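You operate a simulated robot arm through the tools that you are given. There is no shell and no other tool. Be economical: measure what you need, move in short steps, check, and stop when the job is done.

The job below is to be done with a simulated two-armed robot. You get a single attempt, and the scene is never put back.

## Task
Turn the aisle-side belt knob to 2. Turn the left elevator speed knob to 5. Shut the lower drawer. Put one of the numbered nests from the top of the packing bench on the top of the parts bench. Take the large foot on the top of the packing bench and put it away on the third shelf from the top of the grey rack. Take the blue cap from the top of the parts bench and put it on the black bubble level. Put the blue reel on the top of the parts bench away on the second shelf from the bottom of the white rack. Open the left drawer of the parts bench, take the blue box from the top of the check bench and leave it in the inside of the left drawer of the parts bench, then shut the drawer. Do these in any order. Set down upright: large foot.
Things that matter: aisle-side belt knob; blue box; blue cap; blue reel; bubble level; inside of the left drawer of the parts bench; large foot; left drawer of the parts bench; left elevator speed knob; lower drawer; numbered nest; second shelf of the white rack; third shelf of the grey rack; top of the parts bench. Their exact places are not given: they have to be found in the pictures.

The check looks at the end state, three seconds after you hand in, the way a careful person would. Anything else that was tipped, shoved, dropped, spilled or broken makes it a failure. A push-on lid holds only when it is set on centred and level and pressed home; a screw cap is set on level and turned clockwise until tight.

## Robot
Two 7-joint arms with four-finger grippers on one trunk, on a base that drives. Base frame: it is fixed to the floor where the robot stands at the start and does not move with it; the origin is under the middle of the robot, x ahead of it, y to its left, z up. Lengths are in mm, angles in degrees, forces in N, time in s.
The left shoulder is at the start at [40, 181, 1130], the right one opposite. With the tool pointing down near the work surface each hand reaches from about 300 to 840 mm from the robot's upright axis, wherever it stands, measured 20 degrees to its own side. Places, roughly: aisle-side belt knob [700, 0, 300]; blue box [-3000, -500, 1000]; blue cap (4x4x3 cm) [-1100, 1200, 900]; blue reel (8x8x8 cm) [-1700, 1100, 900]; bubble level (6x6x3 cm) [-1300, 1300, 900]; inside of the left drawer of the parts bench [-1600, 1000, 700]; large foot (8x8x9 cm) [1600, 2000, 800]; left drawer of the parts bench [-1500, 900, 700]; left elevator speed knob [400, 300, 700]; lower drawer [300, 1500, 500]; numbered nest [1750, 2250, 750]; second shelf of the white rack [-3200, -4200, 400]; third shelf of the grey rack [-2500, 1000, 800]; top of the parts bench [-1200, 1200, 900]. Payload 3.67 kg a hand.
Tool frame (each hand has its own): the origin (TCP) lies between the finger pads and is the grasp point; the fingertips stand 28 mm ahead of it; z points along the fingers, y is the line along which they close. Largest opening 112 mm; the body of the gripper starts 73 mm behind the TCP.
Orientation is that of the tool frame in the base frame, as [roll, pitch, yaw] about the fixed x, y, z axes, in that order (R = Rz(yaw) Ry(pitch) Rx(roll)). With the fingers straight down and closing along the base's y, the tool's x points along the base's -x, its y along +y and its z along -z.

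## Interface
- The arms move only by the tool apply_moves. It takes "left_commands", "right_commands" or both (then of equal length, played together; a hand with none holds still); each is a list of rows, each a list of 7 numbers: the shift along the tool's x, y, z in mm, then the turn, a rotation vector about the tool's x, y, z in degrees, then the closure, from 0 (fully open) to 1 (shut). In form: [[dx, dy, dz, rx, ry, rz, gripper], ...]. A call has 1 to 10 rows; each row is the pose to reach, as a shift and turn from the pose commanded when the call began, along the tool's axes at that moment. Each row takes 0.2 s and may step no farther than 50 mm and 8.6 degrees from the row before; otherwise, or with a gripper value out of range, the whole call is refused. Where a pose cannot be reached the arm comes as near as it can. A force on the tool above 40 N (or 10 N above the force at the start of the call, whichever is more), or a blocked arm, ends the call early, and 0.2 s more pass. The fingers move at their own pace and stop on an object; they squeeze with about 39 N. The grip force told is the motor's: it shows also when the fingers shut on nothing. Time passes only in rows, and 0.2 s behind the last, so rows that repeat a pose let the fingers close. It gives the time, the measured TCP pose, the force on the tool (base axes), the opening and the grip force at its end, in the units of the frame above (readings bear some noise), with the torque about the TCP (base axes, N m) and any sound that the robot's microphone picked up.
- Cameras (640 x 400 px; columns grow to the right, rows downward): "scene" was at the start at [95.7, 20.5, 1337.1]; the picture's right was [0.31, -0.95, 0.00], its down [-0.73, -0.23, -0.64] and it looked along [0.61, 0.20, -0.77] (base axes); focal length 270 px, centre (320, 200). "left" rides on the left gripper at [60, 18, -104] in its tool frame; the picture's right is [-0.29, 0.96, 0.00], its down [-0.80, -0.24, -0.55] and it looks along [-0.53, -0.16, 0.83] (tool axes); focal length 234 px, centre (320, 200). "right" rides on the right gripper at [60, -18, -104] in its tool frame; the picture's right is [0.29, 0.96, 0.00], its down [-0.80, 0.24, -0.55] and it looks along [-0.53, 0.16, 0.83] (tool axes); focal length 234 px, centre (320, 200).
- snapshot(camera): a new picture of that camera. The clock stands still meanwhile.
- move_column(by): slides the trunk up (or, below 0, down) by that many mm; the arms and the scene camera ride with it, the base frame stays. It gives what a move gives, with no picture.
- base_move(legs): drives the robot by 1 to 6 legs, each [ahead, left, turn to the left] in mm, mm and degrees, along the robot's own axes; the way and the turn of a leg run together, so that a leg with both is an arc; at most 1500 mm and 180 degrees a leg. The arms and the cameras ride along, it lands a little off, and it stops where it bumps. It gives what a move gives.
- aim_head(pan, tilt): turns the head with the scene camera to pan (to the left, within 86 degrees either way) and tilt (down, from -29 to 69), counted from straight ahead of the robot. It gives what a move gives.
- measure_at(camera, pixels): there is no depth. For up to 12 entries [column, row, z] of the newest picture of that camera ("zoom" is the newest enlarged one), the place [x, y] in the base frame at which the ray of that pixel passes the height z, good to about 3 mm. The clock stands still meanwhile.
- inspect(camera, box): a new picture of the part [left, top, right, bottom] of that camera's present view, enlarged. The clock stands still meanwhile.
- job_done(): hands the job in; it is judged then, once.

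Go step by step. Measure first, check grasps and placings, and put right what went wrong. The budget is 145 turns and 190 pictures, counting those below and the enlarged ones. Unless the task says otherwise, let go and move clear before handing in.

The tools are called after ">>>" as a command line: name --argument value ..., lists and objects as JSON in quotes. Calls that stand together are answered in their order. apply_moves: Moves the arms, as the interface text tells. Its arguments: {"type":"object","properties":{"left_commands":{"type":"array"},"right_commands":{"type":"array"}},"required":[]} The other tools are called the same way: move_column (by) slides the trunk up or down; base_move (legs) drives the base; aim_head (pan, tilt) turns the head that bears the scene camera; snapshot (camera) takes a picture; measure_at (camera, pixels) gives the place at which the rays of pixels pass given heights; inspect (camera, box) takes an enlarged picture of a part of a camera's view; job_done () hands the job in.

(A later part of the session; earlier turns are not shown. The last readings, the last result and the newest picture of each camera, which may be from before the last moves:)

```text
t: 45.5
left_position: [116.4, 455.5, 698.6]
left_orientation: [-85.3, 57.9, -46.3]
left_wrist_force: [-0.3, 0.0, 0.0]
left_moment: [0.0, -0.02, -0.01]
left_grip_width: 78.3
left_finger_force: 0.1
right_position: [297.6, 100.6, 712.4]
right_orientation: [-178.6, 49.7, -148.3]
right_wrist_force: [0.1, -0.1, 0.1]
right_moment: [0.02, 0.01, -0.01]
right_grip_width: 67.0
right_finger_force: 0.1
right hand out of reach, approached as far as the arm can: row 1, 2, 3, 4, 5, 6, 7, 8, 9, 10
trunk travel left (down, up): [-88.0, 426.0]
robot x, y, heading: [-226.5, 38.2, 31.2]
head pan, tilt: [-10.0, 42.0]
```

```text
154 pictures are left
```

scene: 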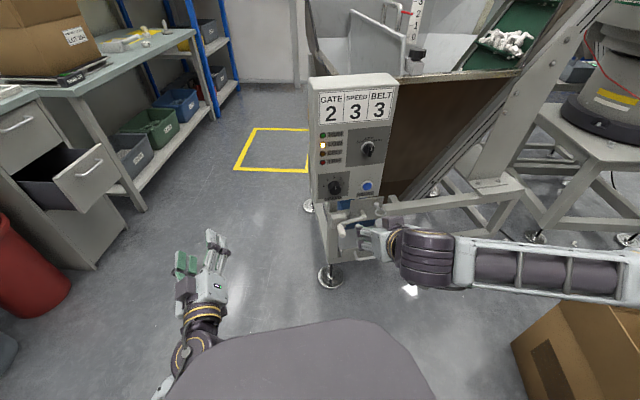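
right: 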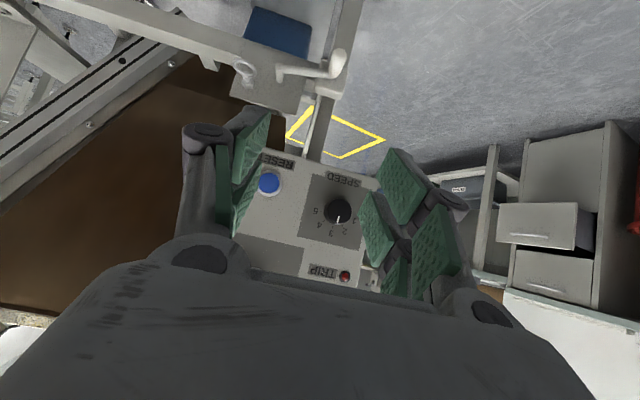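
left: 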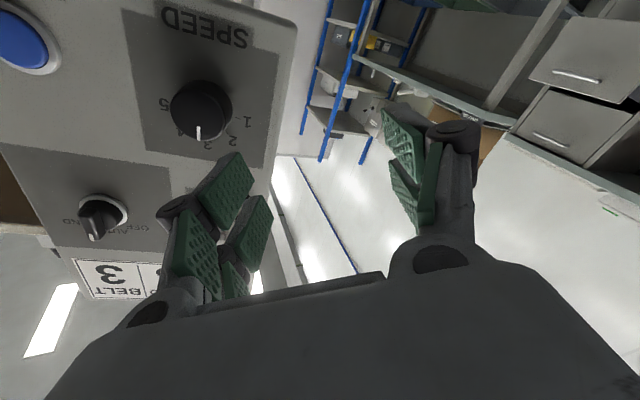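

The hand reached ~50° from vertical; I try to continue the remaining 40° from this posture with small steps.

>>> apply_moves --right_commands '[[0, 0, 0, 0, -5, 0, 0.4], [0, 0, 0, 0, -10, 0, 0.4], [0, 0, 0, 0, -15, 0, 0.4], [0, 0, 0, 0, -20, 0, 0.4], [0, 0, 0, 0, -25, 0, 0.4], [0, 0, 0, 0, -30, 0, 0.4], [0, 0, 0, 0, -35, 0, 0.4], [0, 0, 0, 0, -40, 0, 0.4], [0, 0, 0, 0, -40, 0, 0.4]]'

>>> snapshot --camera "scene"

```text
t: 47.5
left_position: [116.0, 456.3, 698.6]
left_orientation: [-85.4, 57.9, -46.4]
left_wrist_force: [-0.3, -0.5, 0.4]
left_moment: [0.0, -0.03, 0.02]
left_grip_width: 78.1
left_finger_force: 0.1
right_position: [297.7, 100.9, 711.7]
right_orientation: [-178.7, 49.7, -148.4]
right_wrist_force: [0.7, -0.8, 0.1]
right_moment: [0.04, -0.01, -0.02]
right_grip_width: 67.1
right_finger_force: 0.1
right hand out of reach, approached as far as the arm can: row 1, 2, 3, 4, 5, 6, 7, 8, 9
trunk travel left (down, up): [-88.0, 426.0]
robot x, y, heading: [-224.4, 36.9, 31.5]
head pan, tilt: [-10.0, 42.0]
```

```text
153 pictures are left
```

scene: 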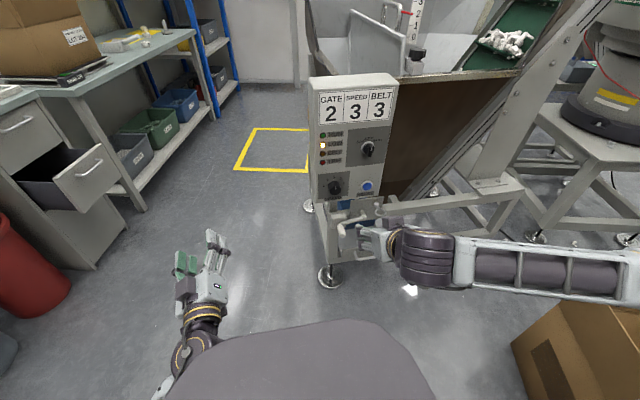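

Wrist limit with this elbow posture. I stand 110 mm further back and lower the trunk, so the arm is stretched and the hand can level out.

>>> base_move --legs '[[-110, 0, 0]]'

>>> move_column --by -75

>>> apply_moves --right_commands '[[-19, 0, 10, 0, -4, 0, 0.4], [-38, 0, 21, 0, -8, 0, 0.4], [-57, 0, 31, 0, -12, 0, 0.4], [-76, 0, 42, 0, -16, 0, 0.4], [-95, 0, 52, 0, -20, 0, 0.4], [-113, 0, 62, 0, -24, 0, 0.4], [-132, 0, 73, 0, -28, 0, 0.4], [-150, 0, 83, 0, -32, 0, 0.4], [-169, 0, 94, 0, -36, 0, 0.4], [-187, 0, 104, 0, -40, 0, 0.4]]'

>>> snapshot --camera "scene"

```text
t: 48.7
left_position: [20.2, 398.3, 699.2]
left_orientation: [-85.2, 58.0, -46.2]
left_wrist_force: [-0.7, 0.2, -0.3]
left_moment: [-0.03, -0.01, -0.01]
left_grip_width: 78.4
left_finger_force: 0.0
right_position: [203.1, 44.0, 712.9]
right_orientation: [-178.7, 49.8, -148.1]
right_wrist_force: [-0.8, 0.0, 0.0]
right_moment: [-0.02, 0.0, -0.01]
right_grip_width: 67.2
right_finger_force: 0.1
trunk travel left (down, up): [-88.0, 426.0]
robot x, y, heading: [-321.3, -22.5, 31.2]
head pan, tilt: [-10.0, 42.0]
```

```text
t: 49.8
left_position: [20.7, 398.9, 623.2]
left_orientation: [-85.2, 57.9, -46.3]
left_wrist_force: [0.5, 0.8, -0.5]
left_moment: [0.02, 0.03, -0.01]
left_grip_width: 78.4
left_finger_force: 0.1
right_position: [203.4, 44.7, 638.2]
right_orientation: [-178.7, 49.7, -148.2]
right_wrist_force: [-0.5, -0.8, 0.5]
right_moment: [0.01, 0.0, -0.01]
right_grip_width: 67.0
right_finger_force: 0.1
trunk travel left (down, up): [-13.0, 501.0]
robot x, y, heading: [-318.0, -22.0, 31.1]
head pan, tilt: [-10.0, 42.0]
```

```text
t: 52.0
left_position: [21.1, 399.8, 624.2]
left_orientation: [-85.3, 58.0, -46.4]
left_wrist_force: [-0.1, -0.6, -0.9]
left_moment: [0.0, 0.0, 0.02]
left_grip_width: 78.2
left_finger_force: 0.1
right_position: [317.5, 238.0, 771.9]
right_orientation: [-164.1, 85.9, -137.0]
right_wrist_force: [0.0, 0.0, -0.2]
right_moment: [-0.01, 0.04, 0.0]
right_grip_width: 67.2
right_finger_force: 0.2
right hand out of reach, approached as far as the arm can: row 1, 2, 3, 4, 5, 6, 7, 8, 9, 10
trunk travel left (down, up): [-13.0, 501.0]
robot x, y, heading: [-319.6, -21.6, 31.3]
head pan, tilt: [-10.0, 42.0]
```

```text
152 pictures are left
```

scene: 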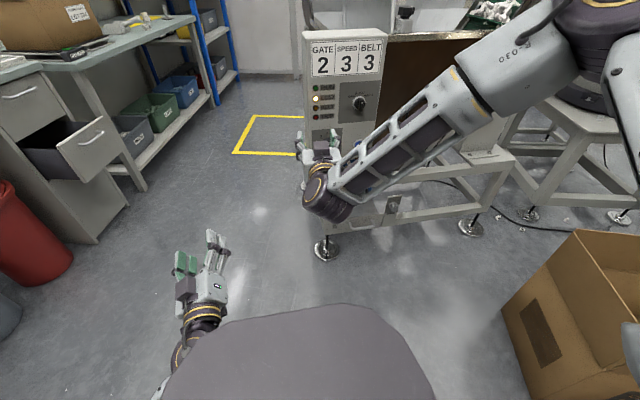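

The arm swung into an elbow-high posture and the hand is now nearly level at [317,238,772]. I shift right and down to line up with the knob.

>>> apply_moves --right_commands '[[18, -13, 0, -1.2, -1, 0, 0.4], [36, -26, 0, -2.5, -2, 0, 0.4], [55, -39, 0, -3.7, -3, 0, 0.4], [73, -52, 0, -5, -4, 0, 0.4], [73, -52, 0, -5, -4, 0, 0.4]]'

>>> snapshot --camera "right"

>>> snapshot --camera "scene"

```text
t: 53.2
left_position: [21.5, 398.3, 623.6]
left_orientation: [-85.3, 57.9, -46.5]
left_wrist_force: [0.4, -0.3, 0.1]
left_moment: [0.01, -0.02, 0.02]
left_grip_width: 78.4
left_finger_force: 0.1
right_position: [265.6, 272.2, 765.0]
right_orientation: [-111.1, 89.0, -79.6]
right_wrist_force: [-0.2, 0.8, 0.3]
right_moment: [0.02, 0.0, 0.01]
right_grip_width: 67.2
right_finger_force: 0.0
right hand out of reach, approached as far as the arm can: row 1, 2, 3, 4, 5
trunk travel left (down, up): [-13.0, 501.0]
robot x, y, heading: [-320.0, -21.9, 31.1]
head pan, tilt: [-10.0, 42.0]
```

```text
151 pictures are left
```

right: 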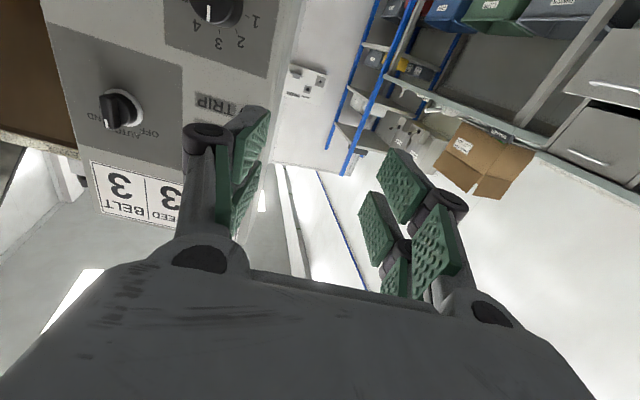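

```text
150 pictures are left
```

scene: 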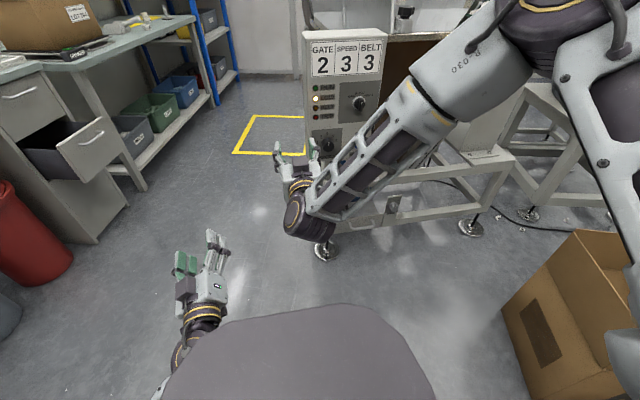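

The level orientation is right (yaw 31.5°), but the arm is still folded. I back off 117 mm and 100 mm left so the arm can stretch, then move to the stand-off point.

>>> base_move --legs '[[-117, 100, 0]]'

>>> apply_moves --right_commands '[[6, -21, 15, 0, 0, 0, 0.4], [13, -42, 29, 0, 0, 0, 0.4], [19, -62, 44, 0, 0, 0, 0.4], [26, -83, 59, 0, 0, 0, 0.4], [32, -104, 73, 0, 0, 0, 0.4], [39, -125, 88, 0, 0, 0, 0.4], [45, -146, 103, 0, 0, 0, 0.4], [52, -166, 118, 0, 0, 0, 0.4], [58, -187, 132, 0, 0, 0, 0.4], [65, -208, 147, 0, 0, 0, 0.4]]'

>>> snapshot --camera "right"

>>> snapshot --camera "scene"

```text
t: 54.6
left_position: [-133.9, 424.8, 624.7]
left_orientation: [-85.1, 57.9, -46.4]
left_wrist_force: [0.8, 0.2, -0.5]
left_moment: [0.07, -0.01, -0.04]
left_grip_width: 78.3
left_finger_force: 0.0
right_position: [111.1, 296.3, 765.6]
right_orientation: [-107.9, 89.0, -76.5]
right_wrist_force: [0.6, -0.1, -0.5]
right_moment: [-0.01, 0.01, -0.02]
right_grip_width: 67.1
right_finger_force: 0.0
trunk travel left (down, up): [-13.0, 501.0]
robot x, y, heading: [-476.9, 2.0, 31.2]
head pan, tilt: [-10.0, 42.0]
```

```text
t: 56.8
left_position: [-133.2, 424.4, 623.7]
left_orientation: [-85.2, 58.0, -46.3]
left_wrist_force: [-0.1, -0.1, -0.6]
left_moment: [0.01, -0.01, 0.0]
left_grip_width: 78.5
left_finger_force: 0.1
right_position: [319.4, 292.1, 784.8]
right_orientation: [-168.8, 83.5, -143.4]
right_wrist_force: [-0.5, 0.0, -1.0]
right_moment: [0.0, -0.02, 0.0]
right_grip_width: 67.1
right_finger_force: 0.1
right hand out of reach, approached as far as the arm can: row 1, 2, 3, 4, 5, 6, 7, 8, 9, 10
trunk travel left (down, up): [-13.0, 501.0]
robot x, y, heading: [-475.7, 2.3, 31.1]
head pan, tilt: [-10.0, 42.0]
```

```text
149 pictures are left
```

right: 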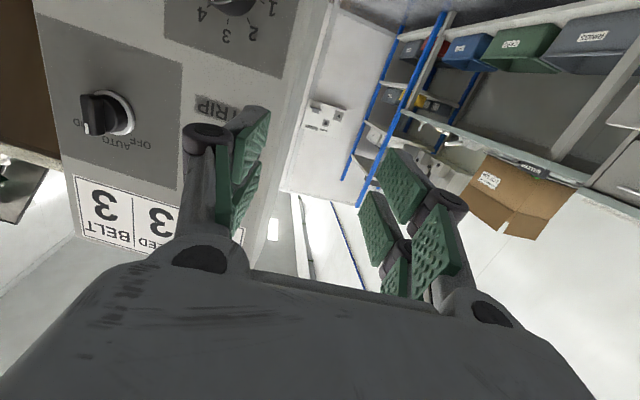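

```text
148 pictures are left
```

scene: 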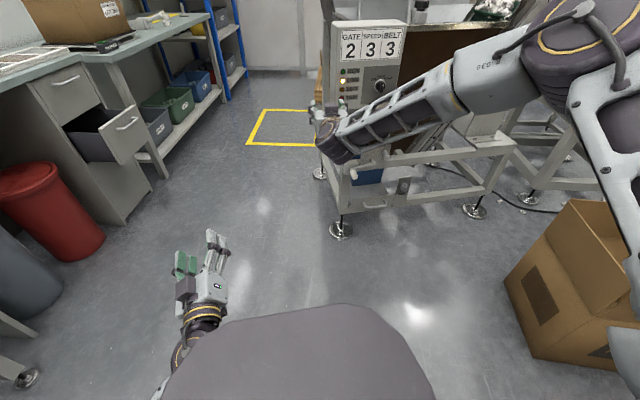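

The right arm's forearm roll runs out. The left arm did reach a level posture earlier (it still holds it), so I'll fold the right arm home and use base + trunk to place the left hand.

>>> apply_moves --right_commands '[[5, -14, -43, 0, 8.3, 0, 0.2], [10, -28, -86, 0, 16.6, 0, 0], [15, -42, -129, 0, 24.9, 0, 0], [20, -56, -172, 0, 33.2, 0, 0], [25, -70, -215, 0, 41.5, 0, 0], [30, -84, -258, 0, 49.8, 0, 0], [35, -98, -301, 0, 58.1, 0, 0], [40, -112, -344, 0, 66.4, 0, 0], [45, -126, -387, 0, 74.7, 0, 0], [50, -140, -430, 0, 83, 0, 0]]'

>>> move_column --by 75

>>> snapshot --camera "scene"

```text
t: 59.0
left_position: [-133.8, 422.8, 623.8]
left_orientation: [-85.2, 58.1, -46.4]
left_wrist_force: [0.3, 0.6, -1.2]
left_moment: [-0.02, 0.01, -0.01]
left_grip_width: 78.5
left_finger_force: 0.1
right_position: [-9.1, -13.2, 783.5]
right_orientation: [-178.7, 0.7, -154.6]
right_wrist_force: [0.7, 0.4, -0.4]
right_moment: [-0.02, -0.01, 0.0]
right_grip_width: 111.7
right_finger_force: 0.0
trunk travel left (down, up): [-13.0, 501.0]
robot x, y, heading: [-476.0, 6.2, 30.7]
head pan, tilt: [-10.0, 42.0]
```

```text
t: 60.2
left_position: [-132.0, 423.8, 697.5]
left_orientation: [-85.4, 58.0, -46.3]
left_wrist_force: [-0.6, -0.9, 0.0]
left_moment: [0.0, -0.02, 0.0]
left_grip_width: 78.6
left_finger_force: 0.0
right_position: [-8.5, -12.7, 858.2]
right_orientation: [-178.8, 0.9, -154.7]
right_wrist_force: [-1.1, 0.2, -0.2]
right_moment: [0.01, -0.03, 0.01]
right_grip_width: 112.0
right_finger_force: 0.0
trunk travel left (down, up): [-88.0, 426.0]
robot x, y, heading: [-477.4, 7.1, 31.4]
head pan, tilt: [-10.0, 42.0]
```

```text
147 pictures are left
```

scene: 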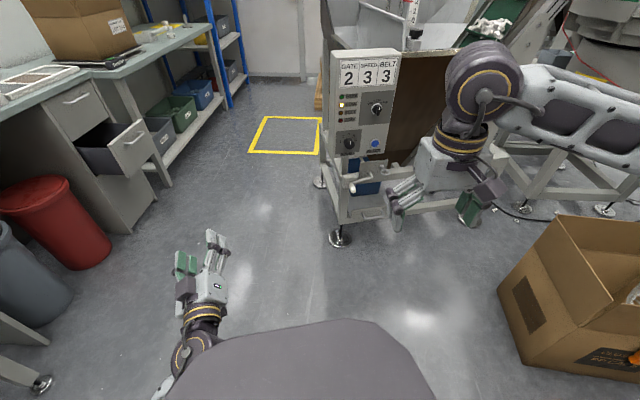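

Right arm is home. I test the left hand's range in free air: forward 100 mm, then roll +80° back.

>>> apply_moves --left_commands '[[0, 0, 25, 0, 0, 0, 0.3], [0, 0, 50, 0, 0, 0, 0.3], [0, 0, 75, 0, 0, 0, 0.3], [0, 0, 100, 0, 0, 0, 0.3]]'

>>> apply_moves --left_commands '[[0, 0, 0, 0, 0, 8, 0.3], [0, 0, 0, 0, 0, 16, 0.3], [0, 0, 0, 0, 0, 24, 0.3], [0, 0, 0, 0, 0, 32, 0.3], [0, 0, 0, 0, 0, 40, 0.3], [0, 0, 0, 0, 0, 48, 0.3], [0, 0, 0, 0, 0, 56, 0.3], [0, 0, 0, 0, 0, 64, 0.3], [0, 0, 0, 0, 0, 72, 0.3], [0, 0, 0, 0, 0, 80, 0.3]]'

```text
t: 61.2
left_position: [-55.1, 486.4, 701.4]
left_orientation: [-85.3, 57.9, -46.4]
left_wrist_force: [-0.1, -0.7, 0.5]
left_moment: [-0.02, -0.01, 0.01]
left_grip_width: 78.5
left_finger_force: 0.0
right_position: [-8.3, -13.9, 857.4]
right_orientation: [-178.8, 0.8, -154.6]
right_wrist_force: [0.9, 0.3, 0.0]
right_moment: [0.03, 0.01, 0.0]
right_grip_width: 111.9
right_finger_force: 0.2
trunk travel left (down, up): [-88.0, 426.0]
robot x, y, heading: [-478.0, 4.9, 31.3]
head pan, tilt: [-10.0, 42.0]
```

```text
t: 63.4
left_position: [-57.3, 487.7, 702.2]
left_orientation: [86.6, 41.8, 127.3]
left_wrist_force: [-0.6, 0.3, -0.4]
left_moment: [-0.01, 0.02, -0.02]
left_grip_width: 78.5
left_finger_force: 0.0
right_position: [-8.3, -13.3, 856.9]
right_orientation: [-178.7, 0.8, -154.7]
right_wrist_force: [0.7, 0.2, 0.4]
right_moment: [0.01, 0.01, 0.01]
right_grip_width: 112.3
right_finger_force: 0.0
trunk travel left (down, up): [-88.0, 426.0]
robot x, y, heading: [-474.5, 4.3, 31.0]
head pan, tilt: [-10.0, 42.0]
```

Roll of 80° works freely in this posture. I roll back and drive so the left hand stands off ~95 mm in front of the knob.

>>> apply_moves --left_commands '[[0, 0, 0, 0, 0, -8, 0.3], [0, 0, 0, 0, 0, -16, 0.3], [0, 0, 0, 0, 0, -24, 0.3], [0, 0, 0, 0, 0, -32, 0.3], [0, 0, 0, 0, 0, -40, 0.3], [0, 0, 0, 0, 0, -48, 0.3], [0, 0, 0, 0, 0, -56, 0.3], [0, 0, 0, 0, 0, -64, 0.3], [0, 0, 0, 0, 0, -72, 0.3], [0, 0, 0, 0, 0, -80, 0.3]]'

>>> base_move --legs '[[0, 0, -7.5], [231, -346, 0]]'

>>> snapshot --camera "left"

>>> snapshot --camera "scene"

```text
t: 64.6
left_position: [-71.3, 510.9, 702.4]
left_orientation: [74.5, 73.6, 112.6]
left_wrist_force: [-0.3, -0.1, -0.1]
left_moment: [0.0, 0.03, 0.03]
left_grip_width: 78.4
left_finger_force: 0.1
right_position: [-9.9, -13.0, 858.5]
right_orientation: [-178.7, 0.8, -154.8]
right_wrist_force: [-0.2, -0.3, -0.4]
right_moment: [0.03, -0.01, -0.02]
right_grip_width: 111.9
right_finger_force: 0.0
trunk travel left (down, up): [-88.0, 426.0]
robot x, y, heading: [-473.9, 2.2, 31.3]
head pan, tilt: [-10.0, 42.0]
stopped in row 6 (left hand): the arm was blocked; the commanded pose is now the measured one
```

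```text
t: 67.8
left_position: [337.4, 240.6, 701.2]
left_orientation: [74.6, 73.5, 105.9]
left_wrist_force: [0.5, -0.1, 0.9]
left_moment: [-0.01, -0.01, 0.02]
left_grip_width: 78.6
left_finger_force: 0.1
right_position: [336.8, -287.9, 857.3]
right_orientation: [-178.8, 0.8, -161.4]
right_wrist_force: [-0.1, -1.1, -0.5]
right_moment: [0.0, 0.01, 0.02]
right_grip_width: 112.1
right_finger_force: 0.1
trunk travel left (down, up): [-88.0, 426.0]
robot x, y, heading: [-123.9, -216.0, 24.7]
head pan, tilt: [-10.0, 42.0]
```

```text
146 pictures are left
```

left: 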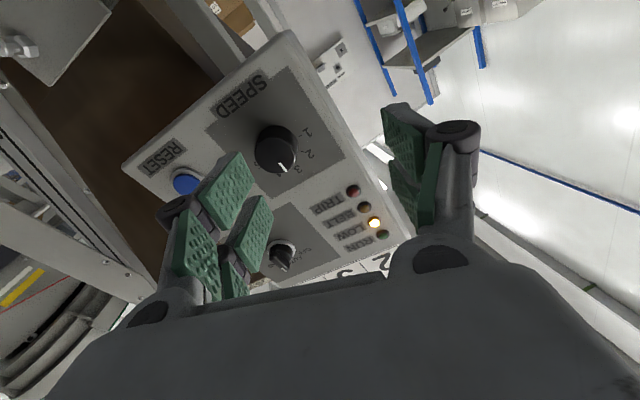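

```text
145 pictures are left
```

scene: 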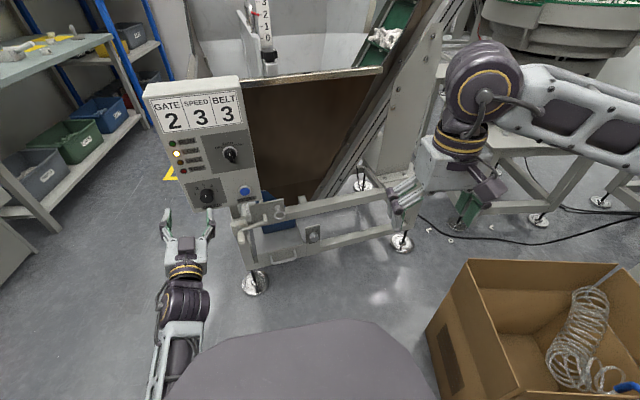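

Left hand is level, at m≈414, roll slightly left. I shift 43 mm right and level it by 4.5°, opening slightly, then look again.

>>> apply_moves --left_commands '[[-5, -21, 0, 0, 2.2, 0, 0.3], [-10, -42, 1, 0, 4.5, 0, 0.3], [-10, -42, 1, 0, 4.5, 0, 0.3]]'

>>> snapshot --camera "left"

>>> snapshot --camera "scene"

>>> inspect --camera "scene" --box '[130, 130, 290, 290]'

```text
t: 68.8
left_position: [340.2, 234.8, 686.9]
left_orientation: [89.1, 67.0, 121.3]
left_wrist_force: [0.4, 0.4, 0.6]
left_moment: [0.02, -0.03, 0.0]
left_grip_width: 78.4
left_finger_force: 0.1
right_position: [335.3, -286.5, 856.2]
right_orientation: [-178.7, 0.8, -161.4]
right_wrist_force: [-0.8, 1.3, 0.1]
right_moment: [0.01, 0.01, 0.01]
right_grip_width: 112.2
right_finger_force: 0.1
trunk travel left (down, up): [-88.0, 426.0]
robot x, y, heading: [-130.1, -218.8, 24.5]
head pan, tilt: [-10.0, 42.0]
stopped in row 3 (left hand): the arm was blocked; the commanded pose is now the measured one
```

```text
144 pictures are left
```

left: 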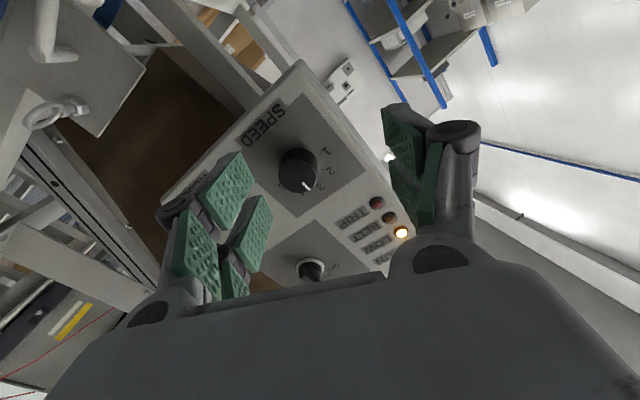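

```text
143 pictures are left
```

scene: 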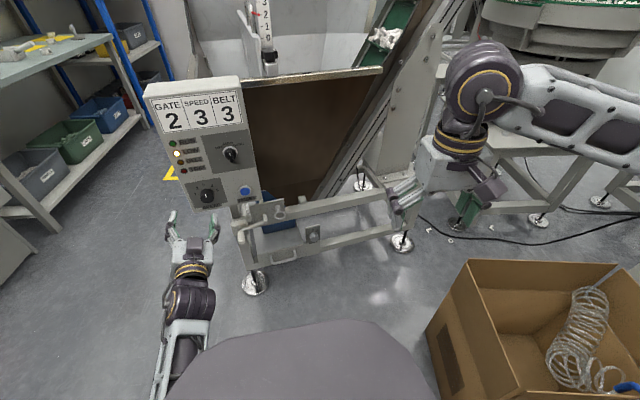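

```text
2.50 times, centred on (210, 210) of scene
```

zoom: 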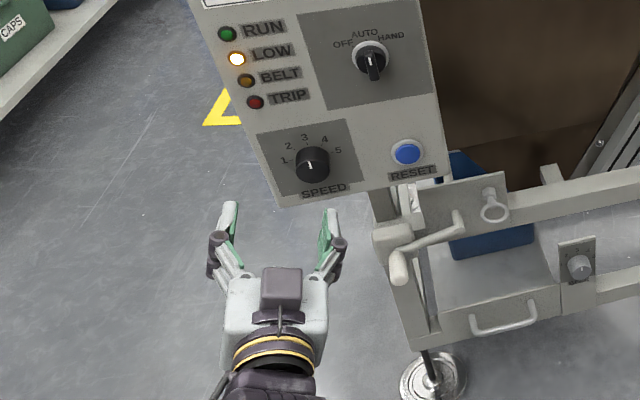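

Orientation is now perfect (yaw 32.1°, level). I'll translate with base (37 mm right) and trunk (+12 mm).

>>> base_move --legs '[[5, -37, 0]]'

>>> move_column --by 12

>>> snapshot --camera "left"

>>> measure_at --camera "left" --pixels '[[270, 160, 690], [270, 160, 700], [270, 160, 710]]'

```text
t: 69.7
left_position: [360.9, 202.4, 686.8]
left_orientation: [89.3, 66.9, 121.3]
left_wrist_force: [-0.2, 0.4, 0.5]
left_moment: [-0.02, 0.01, 0.03]
left_grip_width: 78.5
left_finger_force: 0.1
right_position: [356.7, -320.1, 855.6]
right_orientation: [-178.9, 0.7, -161.4]
right_wrist_force: [0.4, 0.0, -0.7]
right_moment: [0.05, 0.0, 0.05]
right_grip_width: 111.9
right_finger_force: 0.0
trunk travel left (down, up): [-88.0, 426.0]
robot x, y, heading: [-107.3, -247.5, 24.6]
head pan, tilt: [-10.0, 42.0]
```

```text
t: 70.3
left_position: [360.7, 203.6, 699.2]
left_orientation: [89.0, 66.8, 121.2]
left_wrist_force: [0.2, -0.9, -0.3]
left_moment: [-0.02, 0.02, 0.04]
left_grip_width: 78.7
left_finger_force: 0.1
right_position: [355.0, -318.8, 869.5]
right_orientation: [-178.7, 0.7, -161.4]
right_wrist_force: [-0.2, -0.4, 0.0]
right_moment: [-0.01, 0.03, 0.01]
right_grip_width: 112.0
right_finger_force: 0.1
trunk travel left (down, up): [-100.0, 414.0]
robot x, y, heading: [-103.0, -247.4, 24.5]
head pan, tilt: [-10.0, 42.0]
```

```text
141 pictures are left
```

left: 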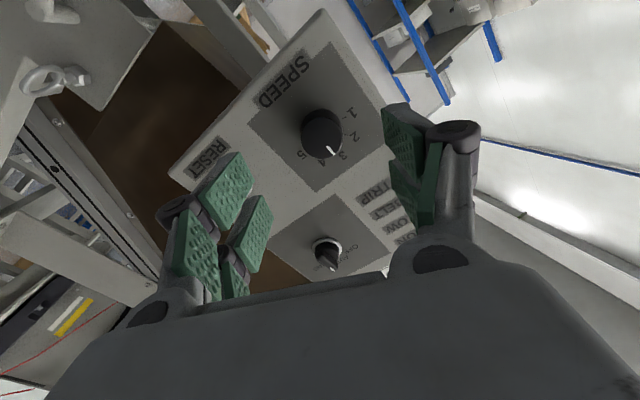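

```text
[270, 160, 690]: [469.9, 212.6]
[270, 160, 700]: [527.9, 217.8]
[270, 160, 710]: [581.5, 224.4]
```

The knob cap sits at (321,135), exactly where the tool axis projects. I drive forward 72 mm along the panel normal.

>>> base_move --legs '[[71, 9.5, 0]]'

>>> snapshot --camera "left"

>>> inspect --camera "scene" --box '[130, 130, 290, 290]'

```text
t: 71.3
left_position: [421.5, 242.4, 696.8]
left_orientation: [89.5, 66.9, 121.5]
left_wrist_force: [-0.4, 0.4, 0.4]
left_moment: [0.04, -0.03, 0.03]
left_grip_width: 78.2
left_finger_force: 0.0
right_position: [417.3, -280.9, 869.4]
right_orientation: [-178.6, 0.8, -161.5]
right_wrist_force: [0.9, 0.3, -0.3]
right_moment: [-0.01, 0.05, -0.01]
right_grip_width: 112.0
right_finger_force: 0.0
trunk travel left (down, up): [-100.0, 414.0]
robot x, y, heading: [-47.1, -210.2, 24.6]
head pan, tilt: [-10.0, 42.0]
```

```text
140 pictures are left
```

left: 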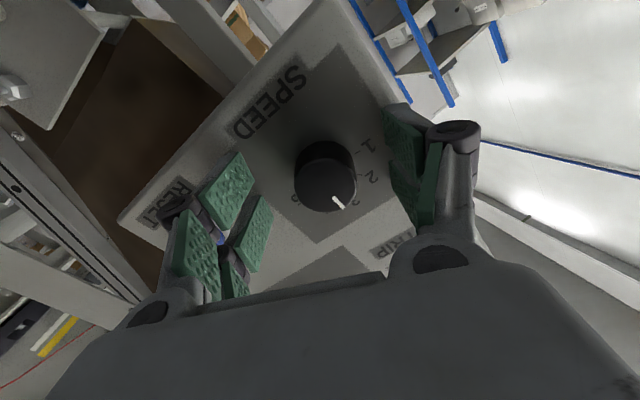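

```text
2.50 times, centred on (210, 210) of scene
```

zoom: 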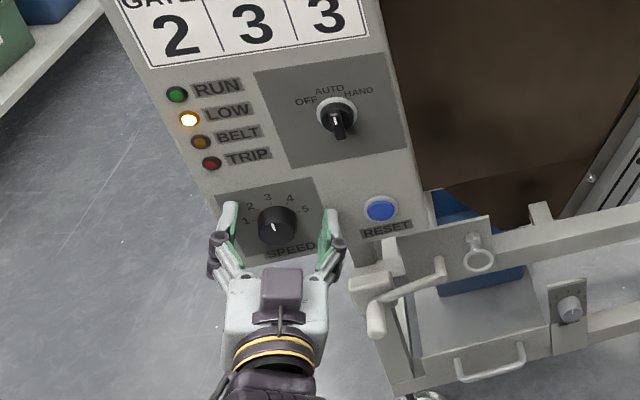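

Fingers straddle the knob; cap about 19 mm ahead of the TCP. I go 8 mm further and close.

>>> apply_moves --left_commands '[[0, 2, 8, 0, 0, 0, 0.3], [0, 2, 8, 0, 0, 0, 0.6], [0, 2, 8, 0, 0, 0, 0.8], [0, 2, 8, 0, 0, 0, 0.9], [0, 2, 8, 0, 0, 0, 1.0]]'

>>> snapshot --camera "left"

```text
t: 72.0
left_position: [420.7, 243.1, 698.0]
left_orientation: [89.8, 67.0, 121.7]
left_wrist_force: [-56.5, -35.5, 2.0]
left_moment: [-0.71, 1.11, 0.94]
left_grip_width: 45.3
left_finger_force: 26.4
right_position: [412.3, -283.9, 871.8]
right_orientation: [-178.8, 1.2, -161.3]
right_wrist_force: [-0.5, -0.8, -0.7]
right_moment: [-0.01, -0.02, 0.03]
right_grip_width: 112.0
right_finger_force: 0.1
trunk travel left (down, up): [-100.0, 414.0]
robot x, y, heading: [-49.2, -210.9, 24.8]
head pan, tilt: [-10.0, 42.0]
stopped in row 3 (left hand): the force on the tool passed its limit at 46 N (the readings are from after the stop); the commanded pose is now the measured one
```

```text
138 pictures are left
```

left: 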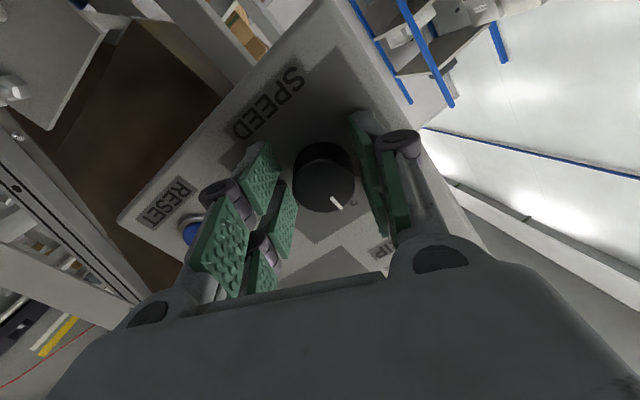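

The tips touched the panel. I back off 3 mm and close on the knob.

>>> apply_moves --left_commands '[[0, 0, -5, 0, 0, 0, 0.55], [0, 0, -5, 0, 0, 0, 0.8], [0, 0, -5, 0, 0, 0, 0.9], [0, 0, -5, 0, 0, 0, 1], [0, 0, -5, 0, 0, 0, 1]]'

>>> snapshot --camera "left"

```text
t: 73.2
left_position: [420.2, 243.2, 698.8]
left_orientation: [89.0, 66.4, 120.9]
left_wrist_force: [-21.3, -18.4, 4.1]
left_moment: [0.06, 0.35, 0.4]
left_grip_width: 34.4
left_finger_force: 44.9
right_position: [414.5, -281.7, 870.5]
right_orientation: [-178.8, 0.9, -161.4]
right_wrist_force: [-0.3, -0.4, -0.2]
right_moment: [-0.03, -0.01, 0.01]
right_grip_width: 111.9
right_finger_force: 0.0
trunk travel left (down, up): [-100.0, 414.0]
robot x, y, heading: [-45.7, -209.0, 24.7]
head pan, tilt: [-10.0, 42.0]
```

```text
137 pictures are left
```

left: 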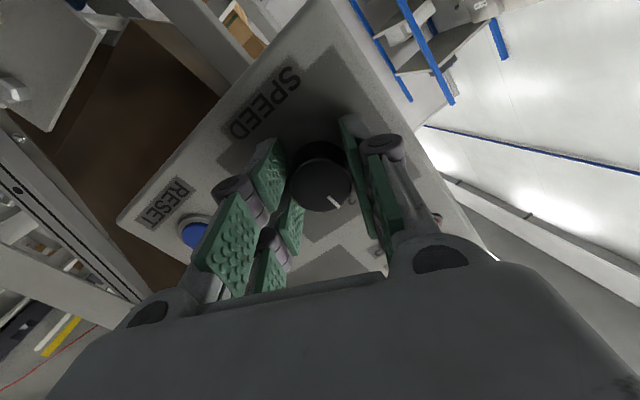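

Gripped at 34 mm (grip 45 N). Now I turn clockwise about the tool axis by 40° and check the display.

>>> apply_moves --left_commands '[[0, 0, -2, 0, 0, 7, 1], [0, 0, -2, 0, 0, 14, 1], [0, 0, -2, 0, 0, 21, 1], [0, 0, -2, 0, 0, 28, 1], [0, 0, -2, 0, 0, 35, 1], [0, 0, -2, 0, 0, 42, 1]]'

>>> inspect --camera "scene" --box '[130, 50, 290, 250]'

>>> snapshot --camera "left"

```text
t: 74.4
left_position: [418.8, 244.5, 699.4]
left_orientation: [89.5, 31.3, 121.8]
left_wrist_force: [-0.6, 2.0, 0.4]
left_moment: [0.18, -0.27, -0.2]
left_grip_width: 34.3
left_finger_force: 44.8
right_position: [416.1, -281.7, 868.2]
right_orientation: [-178.8, 0.8, -161.4]
right_wrist_force: [-0.1, -0.9, 0.6]
right_moment: [0.03, -0.01, -0.03]
right_grip_width: 112.0
right_finger_force: 0.0
trunk travel left (down, up): [-100.0, 414.0]
robot x, y, heading: [-44.8, -207.5, 24.8]
head pan, tilt: [-10.0, 42.0]
stopped in row 6 (left hand): the force on the tool passed its limit at 41 N (the readings are from after the stop); the commanded pose is now the measured one
```

```text
2.00 times, centred on (210, 150) of scene
```

zoom: 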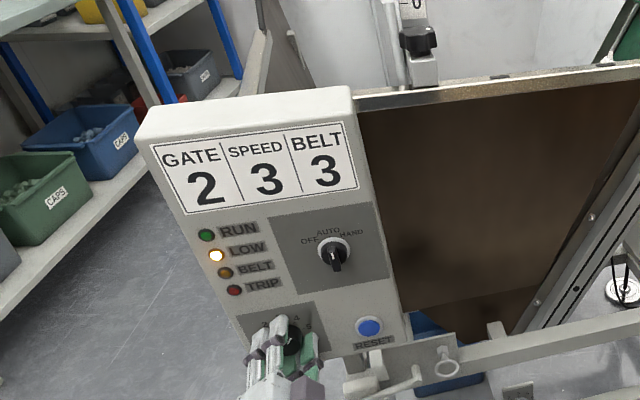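

```text
135 pictures are left
```

left: 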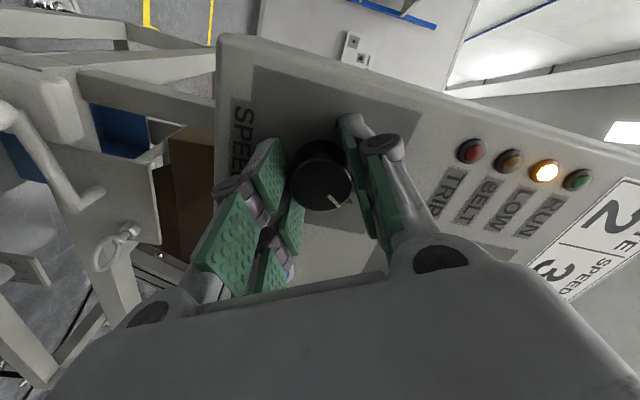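

The knob turned along (pointer fixed in the hand image, scale rotated ~35°). I keep turning.

>>> apply_moves --left_commands '[[0, 0, 0, 0, 0, 7, 1], [0, 0, 0, 0, 0, 14, 1], [0, 0, 0, 0, 0, 21, 1], [0, 0, 0, 0, 0, 28, 1], [0, 0, 0, 0, 0, 35, 1], [0, 0, 0, 0, 0, 42, 1]]'

>>> snapshot --camera "left"

>>> inspect --camera "scene" --box '[130, 50, 290, 250]'

```text
t: 75.8
left_position: [418.9, 243.8, 699.6]
left_orientation: [89.5, -10.7, 122.2]
left_wrist_force: [4.4, 9.1, 10.4]
left_moment: [0.02, -0.02, -0.63]
left_grip_width: 33.9
left_finger_force: 45.3
right_position: [416.0, -280.7, 869.2]
right_orientation: [-178.8, 0.8, -161.4]
right_wrist_force: [0.7, 0.7, -0.6]
right_moment: [-0.01, 0.0, 0.01]
right_grip_width: 112.2
right_finger_force: 0.1
trunk travel left (down, up): [-100.0, 414.0]
robot x, y, heading: [-43.6, -211.6, 24.5]
head pan, tilt: [-10.0, 42.0]
```

```text
134 pictures are left
```

left: 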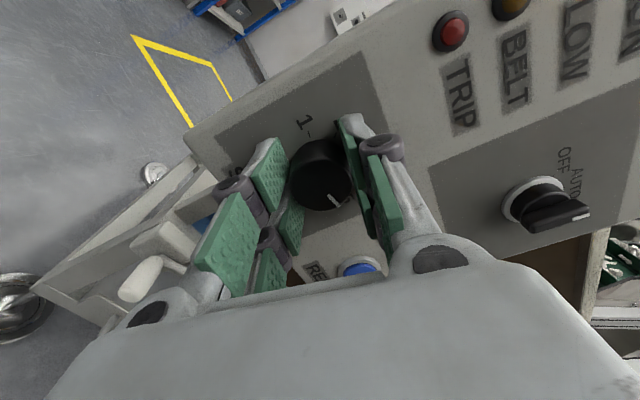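

```text
2.00 times, centred on (210, 150) of scene
```

zoom: 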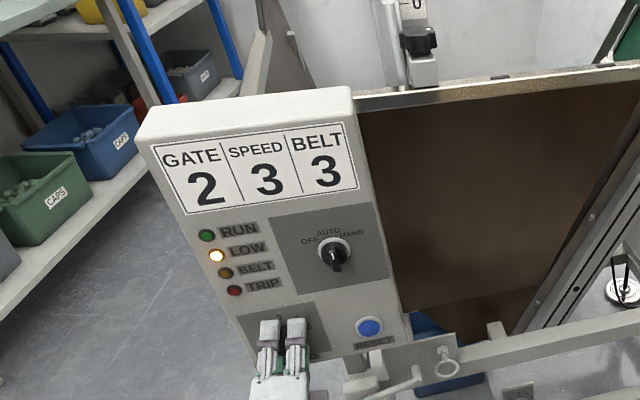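

About 77° turned in total. I release and back away to read the dial.

>>> apply_moves --left_commands '[[0, 0, 0, 0, 0, 0, 0.4], [0, 0, 0, 0, 0, 0, 0.3], [0, 0, -20, 0, 0, 0, 0.3], [0, 0, -45, 0, 0, 0, 0.3], [0, 0, -70, 0, 0, 0, 0.3]]'

>>> inspect --camera "left" --box '[220, 60, 420, 260]'

>>> inspect --camera "scene" --box '[150, 120, 270, 240]'

```text
t: 77.0
left_position: [360.2, 204.3, 700.0]
left_orientation: [89.6, -10.7, 122.1]
left_wrist_force: [0.9, -0.3, 0.0]
left_moment: [-0.01, -0.02, 0.01]
left_grip_width: 78.5
left_finger_force: 0.0
right_position: [414.2, -281.1, 869.8]
right_orientation: [-178.7, 0.8, -161.3]
right_wrist_force: [0.0, -0.5, -0.3]
right_moment: [0.02, -0.01, 0.01]
right_grip_width: 112.0
right_finger_force: 0.0
trunk travel left (down, up): [-100.0, 414.0]
robot x, y, heading: [-46.5, -211.6, 24.5]
head pan, tilt: [-10.0, 42.0]
```

```text
2.00 times, centred on (320, 160) of left
```

zoom: 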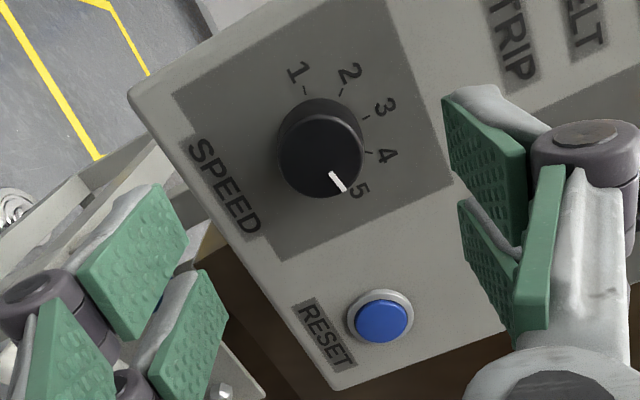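

```text
3.33 times, centred on (210, 180) of scene
```

zoom: 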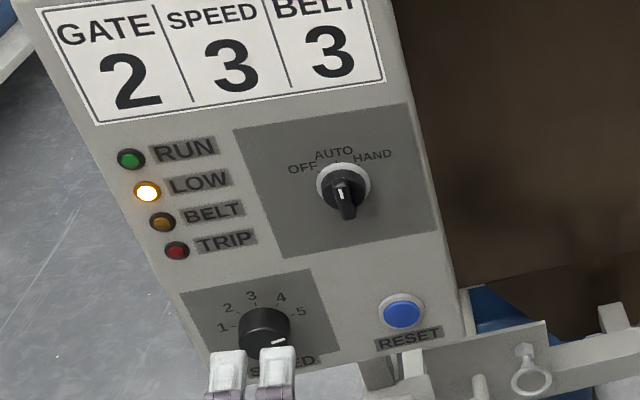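

The pointer is at or near 5; I zoom further to judge the remaining error.

>>> inspect --camera "scene" --box '[180, 165, 230, 205]'

>>> inspect --camera "left" --box '[290, 80, 370, 160]'

```text
10.00 times, centred on (205, 185) of scene
```

zoom: 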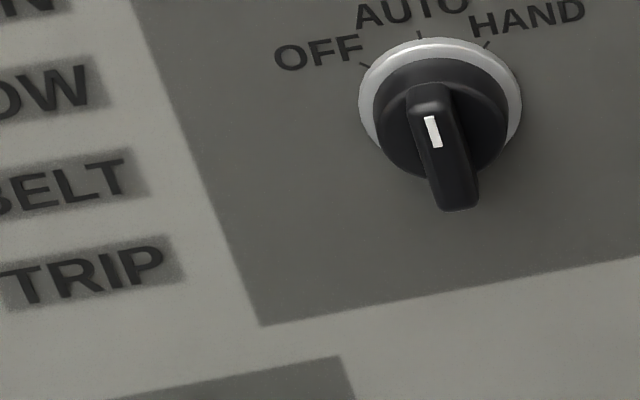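

```text
5.00 times, centred on (330, 120) of left
```

zoom: 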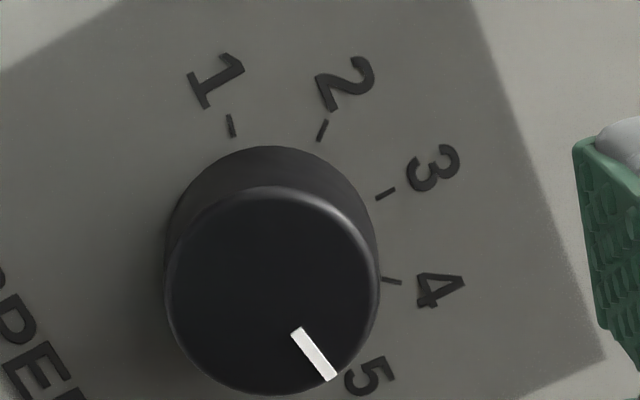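

Tick directions (step ≈40°) put 5 at ~51° and the pointer is at 51°: speed knob is on 5. Next the belt knob; I look closely at its plate.

>>> inspect --camera "scene" --box '[270, 200, 360, 270]'

>>> snapshot --camera "right"

```text
5.71 times, centred on (315, 235) of scene
```

zoom: 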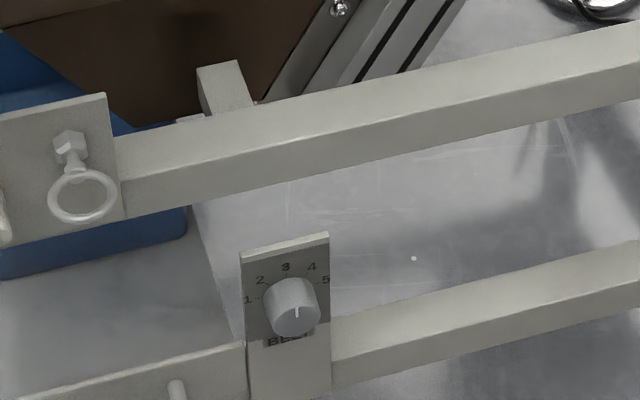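

```text
127 pictures are left
```

right: 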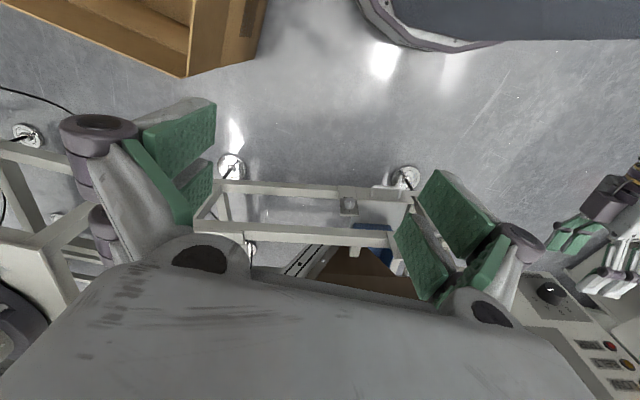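

Geometry of the labels says the belt plate is vertical too, so I plan to grip that knob with the right hand pointing down, straddling it, and tilt about the knob axis. First I stow the left hand to the side, pointing down.

>>> apply_moves --left_commands '[[0, 0, -40, 0, 0, 0, 0.2], [20, 6, -70, 4.9, 4.9, -4.9, 0], [45, 12, -90, 9.8, 9.8, -9.8, 0], [70, 18, -105, 14.7, 14.7, -14.7, 0], [95, 24, -115, 19.6, 19.6, -19.6, 0], [120, 30, -125, 24.5, 24.5, -24.5, 0], [145, 36, -135, 29.4, 29.4, -29.4, 0], [170, 42, -145, 34.3, 34.3, -34.3, 0], [190, 50, -155, 39.2, 39.2, -39.2, 0], [210, 60, -160, 44.1, 44.1, -44.1, 0]]'

>>> snapshot --camera "scene"

```text
t: 78.7
left_position: [224.8, 278.5, 728.6]
left_orientation: [117.1, 3.1, 155.6]
left_wrist_force: [0.6, -0.2, 1.0]
left_moment: [-0.01, 0.01, 0.01]
left_grip_width: 111.8
left_finger_force: 0.1
left hand out of reach, approached as far as the arm can: row 4, 5, 6, 7, 8
right_position: [416.2, -281.7, 869.0]
right_orientation: [-178.7, 0.8, -161.4]
right_wrist_force: [-0.9, -0.3, -0.1]
right_moment: [0.0, -0.03, -0.01]
right_grip_width: 112.1
right_finger_force: 0.0
trunk travel left (down, up): [-100.0, 414.0]
robot x, y, heading: [-44.2, -207.9, 24.5]
head pan, tilt: [-10.0, 42.0]
stopped in row 8 (left hand): the arm was blocked; the commanded pose is now the measured one
```

```text
126 pictures are left
```

scene: 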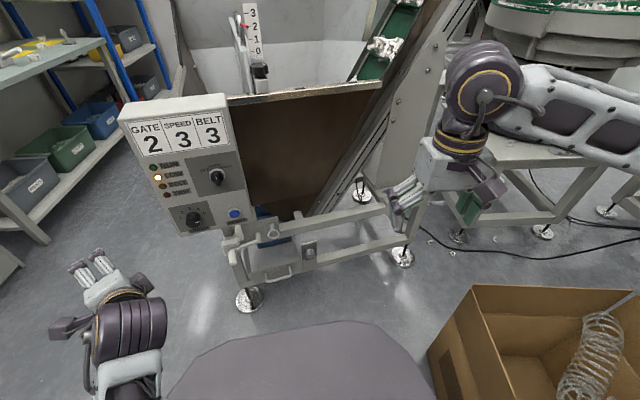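

Partly there. I finish rotating the left hand to point down at its side (77° more).

>>> apply_moves --left_commands '[[10, 7, 0, 5.75, 2.93, -4.2, 0], [21, 13, 0, 11.5, 5.86, -8.4, 0], [31, 20, 0, 17.25, 8.8, -12.6, 0], [41, 26, 0, 23, 11.7, -16.8, 0], [51, 33, 0, 28.75, 14.65, -21, 0], [62, 39, 0, 34.5, 17.6, -25.2, 0], [72, 46, 0, 40.25, 20.5, -29.4, 0], [82, 52, 0, 46, 23.4, -33.6, 0], [92, 59, 0, 51.75, 26.4, -37.8, 0], [103, 65, 1, 57.5, 29.3, -42, 0]]'

>>> snapshot --camera "scene"

```text
t: 79.6
left_position: [184.3, 324.3, 753.3]
left_orientation: [129.9, 1.8, 168.9]
left_wrist_force: [0.1, -0.1, 0.6]
left_moment: [-0.02, 0.01, -0.03]
left_grip_width: 112.0
left_finger_force: 0.0
left hand out of reach, approached as far as the arm can: row 2
right_position: [416.7, -281.8, 869.5]
right_orientation: [-178.7, 0.7, -161.4]
right_wrist_force: [0.4, -0.2, 0.5]
right_moment: [0.03, 0.01, -0.01]
right_grip_width: 112.0
right_finger_force: 0.1
trunk travel left (down, up): [-100.0, 414.0]
robot x, y, heading: [-44.4, -213.8, 24.4]
head pan, tilt: [-10.0, 42.0]
stopped in row 4 (left hand): the arm was blocked; the commanded pose is now the measured one
```

```text
125 pictures are left
```

scene: 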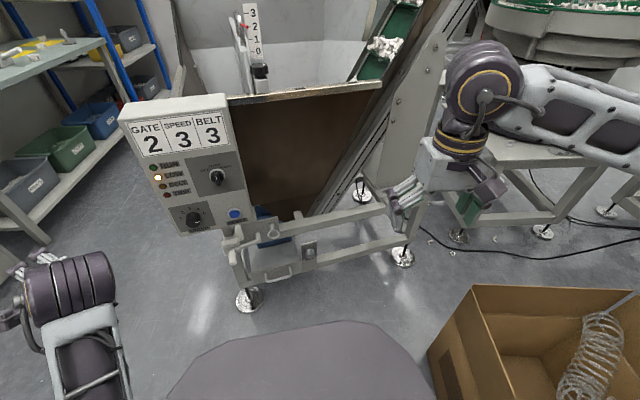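

Blocked by its own low elbow; I lift the hand 150 mm while rotating on.

>>> apply_moves --left_commands '[[6, 30, -12, 0, 0, 0, 0], [12, 60, -24, 0, 0, 0, 0], [18, 90, -36, 6, 2.1, -4, 0], [24, 118, -48, 12, 4.3, -8.1, 0], [30, 147, -59, 18, 6.4, -12.1, 0], [30, 147, -59, 24, 8.6, -16.2, 0], [30, 147, -59, 30, 10.7, -20.2, 0], [30, 147, -59, 36, 12.8, -24.3, 0], [30, 147, -59, 42, 15, -28.4, 0], [30, 147, -59, 47.9, 17.1, -32.4, 0]]'

>>> snapshot --camera "scene"

```text
t: 80.7
left_position: [139.5, 387.3, 882.6]
left_orientation: [141.5, 1.5, -178.0]
left_wrist_force: [0.4, -1.5, 0.9]
left_moment: [0.03, 0.01, 0.03]
left_grip_width: 112.2
left_finger_force: 0.1
left hand out of reach, approached as far as the arm can: row 1, 2
right_position: [416.9, -282.1, 870.8]
right_orientation: [-178.8, 0.9, -161.4]
right_wrist_force: [0.3, -0.9, -0.2]
right_moment: [0.03, 0.01, 0.02]
right_grip_width: 112.3
right_finger_force: 0.1
trunk travel left (down, up): [-100.0, 414.0]
robot x, y, heading: [-46.6, -209.9, 25.0]
head pan, tilt: [-10.0, 42.0]
stopped in row 5 (left hand): the force on the tool passed its limit at 64 N (the readings are from after the stop); the commanded pose is now the measured one
```

```text
124 pictures are left
```

scene: 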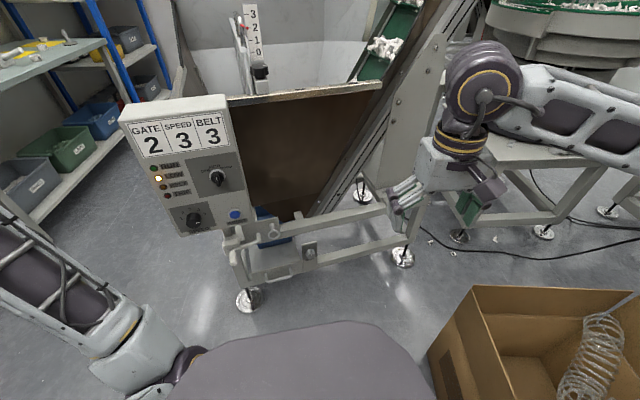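

Raised fine. I complete the last 44° of rotation.

>>> apply_moves --left_commands '[[0, 0, 0, 6.3, 1.5, -3.6, 0], [0, 0, 0, 12.5, 3.1, -7.2, 0], [0, 0, 0, 18.8, 4.6, -10.8, 0], [0, 0, 0, 25.1, 6.1, -14.4, 0], [0, 0, 0, 31.3, 7.7, -18, 0], [0, 0, 0, 37.6, 9.2, -21.6, 0]]'

>>> aim_head --pan 50 --tilt 40

>>> snapshot --camera "scene"

```text
t: 82.1
left_position: [125.4, 419.8, 870.0]
left_orientation: [-180.0, -1.9, -155.1]
left_wrist_force: [0.2, -0.1, -0.1]
left_moment: [-0.02, -0.04, -0.02]
left_grip_width: 112.2
left_finger_force: 0.0
left hand out of reach, approached as far as the arm can: row 2, 3, 4, 5, 6
right_position: [416.3, -280.3, 869.8]
right_orientation: [-178.6, 0.8, -161.4]
right_wrist_force: [0.8, -0.6, -0.7]
right_moment: [0.0, -0.01, -0.02]
right_grip_width: 112.0
right_finger_force: 0.0
trunk travel left (down, up): [-100.0, 414.0]
robot x, y, heading: [-47.6, -207.9, 24.8]
head pan, tilt: [-10.0, 42.0]
```

```text
t: 83.4
left_position: [124.7, 421.7, 869.2]
left_orientation: [179.8, -1.8, -155.3]
left_wrist_force: [-0.8, 0.0, 0.3]
left_moment: [-0.01, 0.01, 0.02]
left_grip_width: 112.1
left_finger_force: 0.1
right_position: [415.0, -280.0, 869.1]
right_orientation: [-178.6, 0.7, -161.4]
right_wrist_force: [0.5, -0.4, 0.6]
right_moment: [-0.04, -0.03, 0.0]
right_grip_width: 111.9
right_finger_force: 0.1
trunk travel left (down, up): [-100.0, 414.0]
robot x, y, heading: [-48.1, -207.2, 24.7]
head pan, tilt: [50.0, 40.0]
```

```text
123 pictures are left
```

scene: 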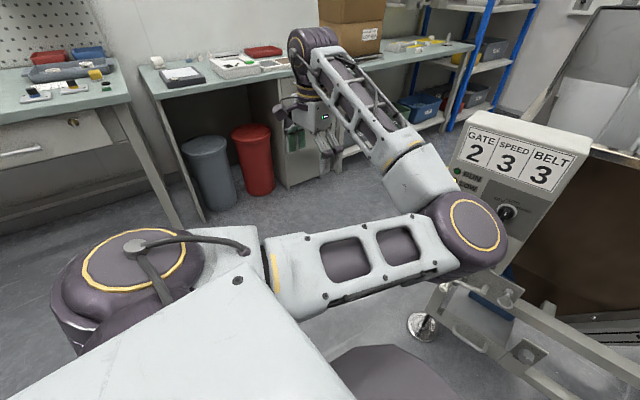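

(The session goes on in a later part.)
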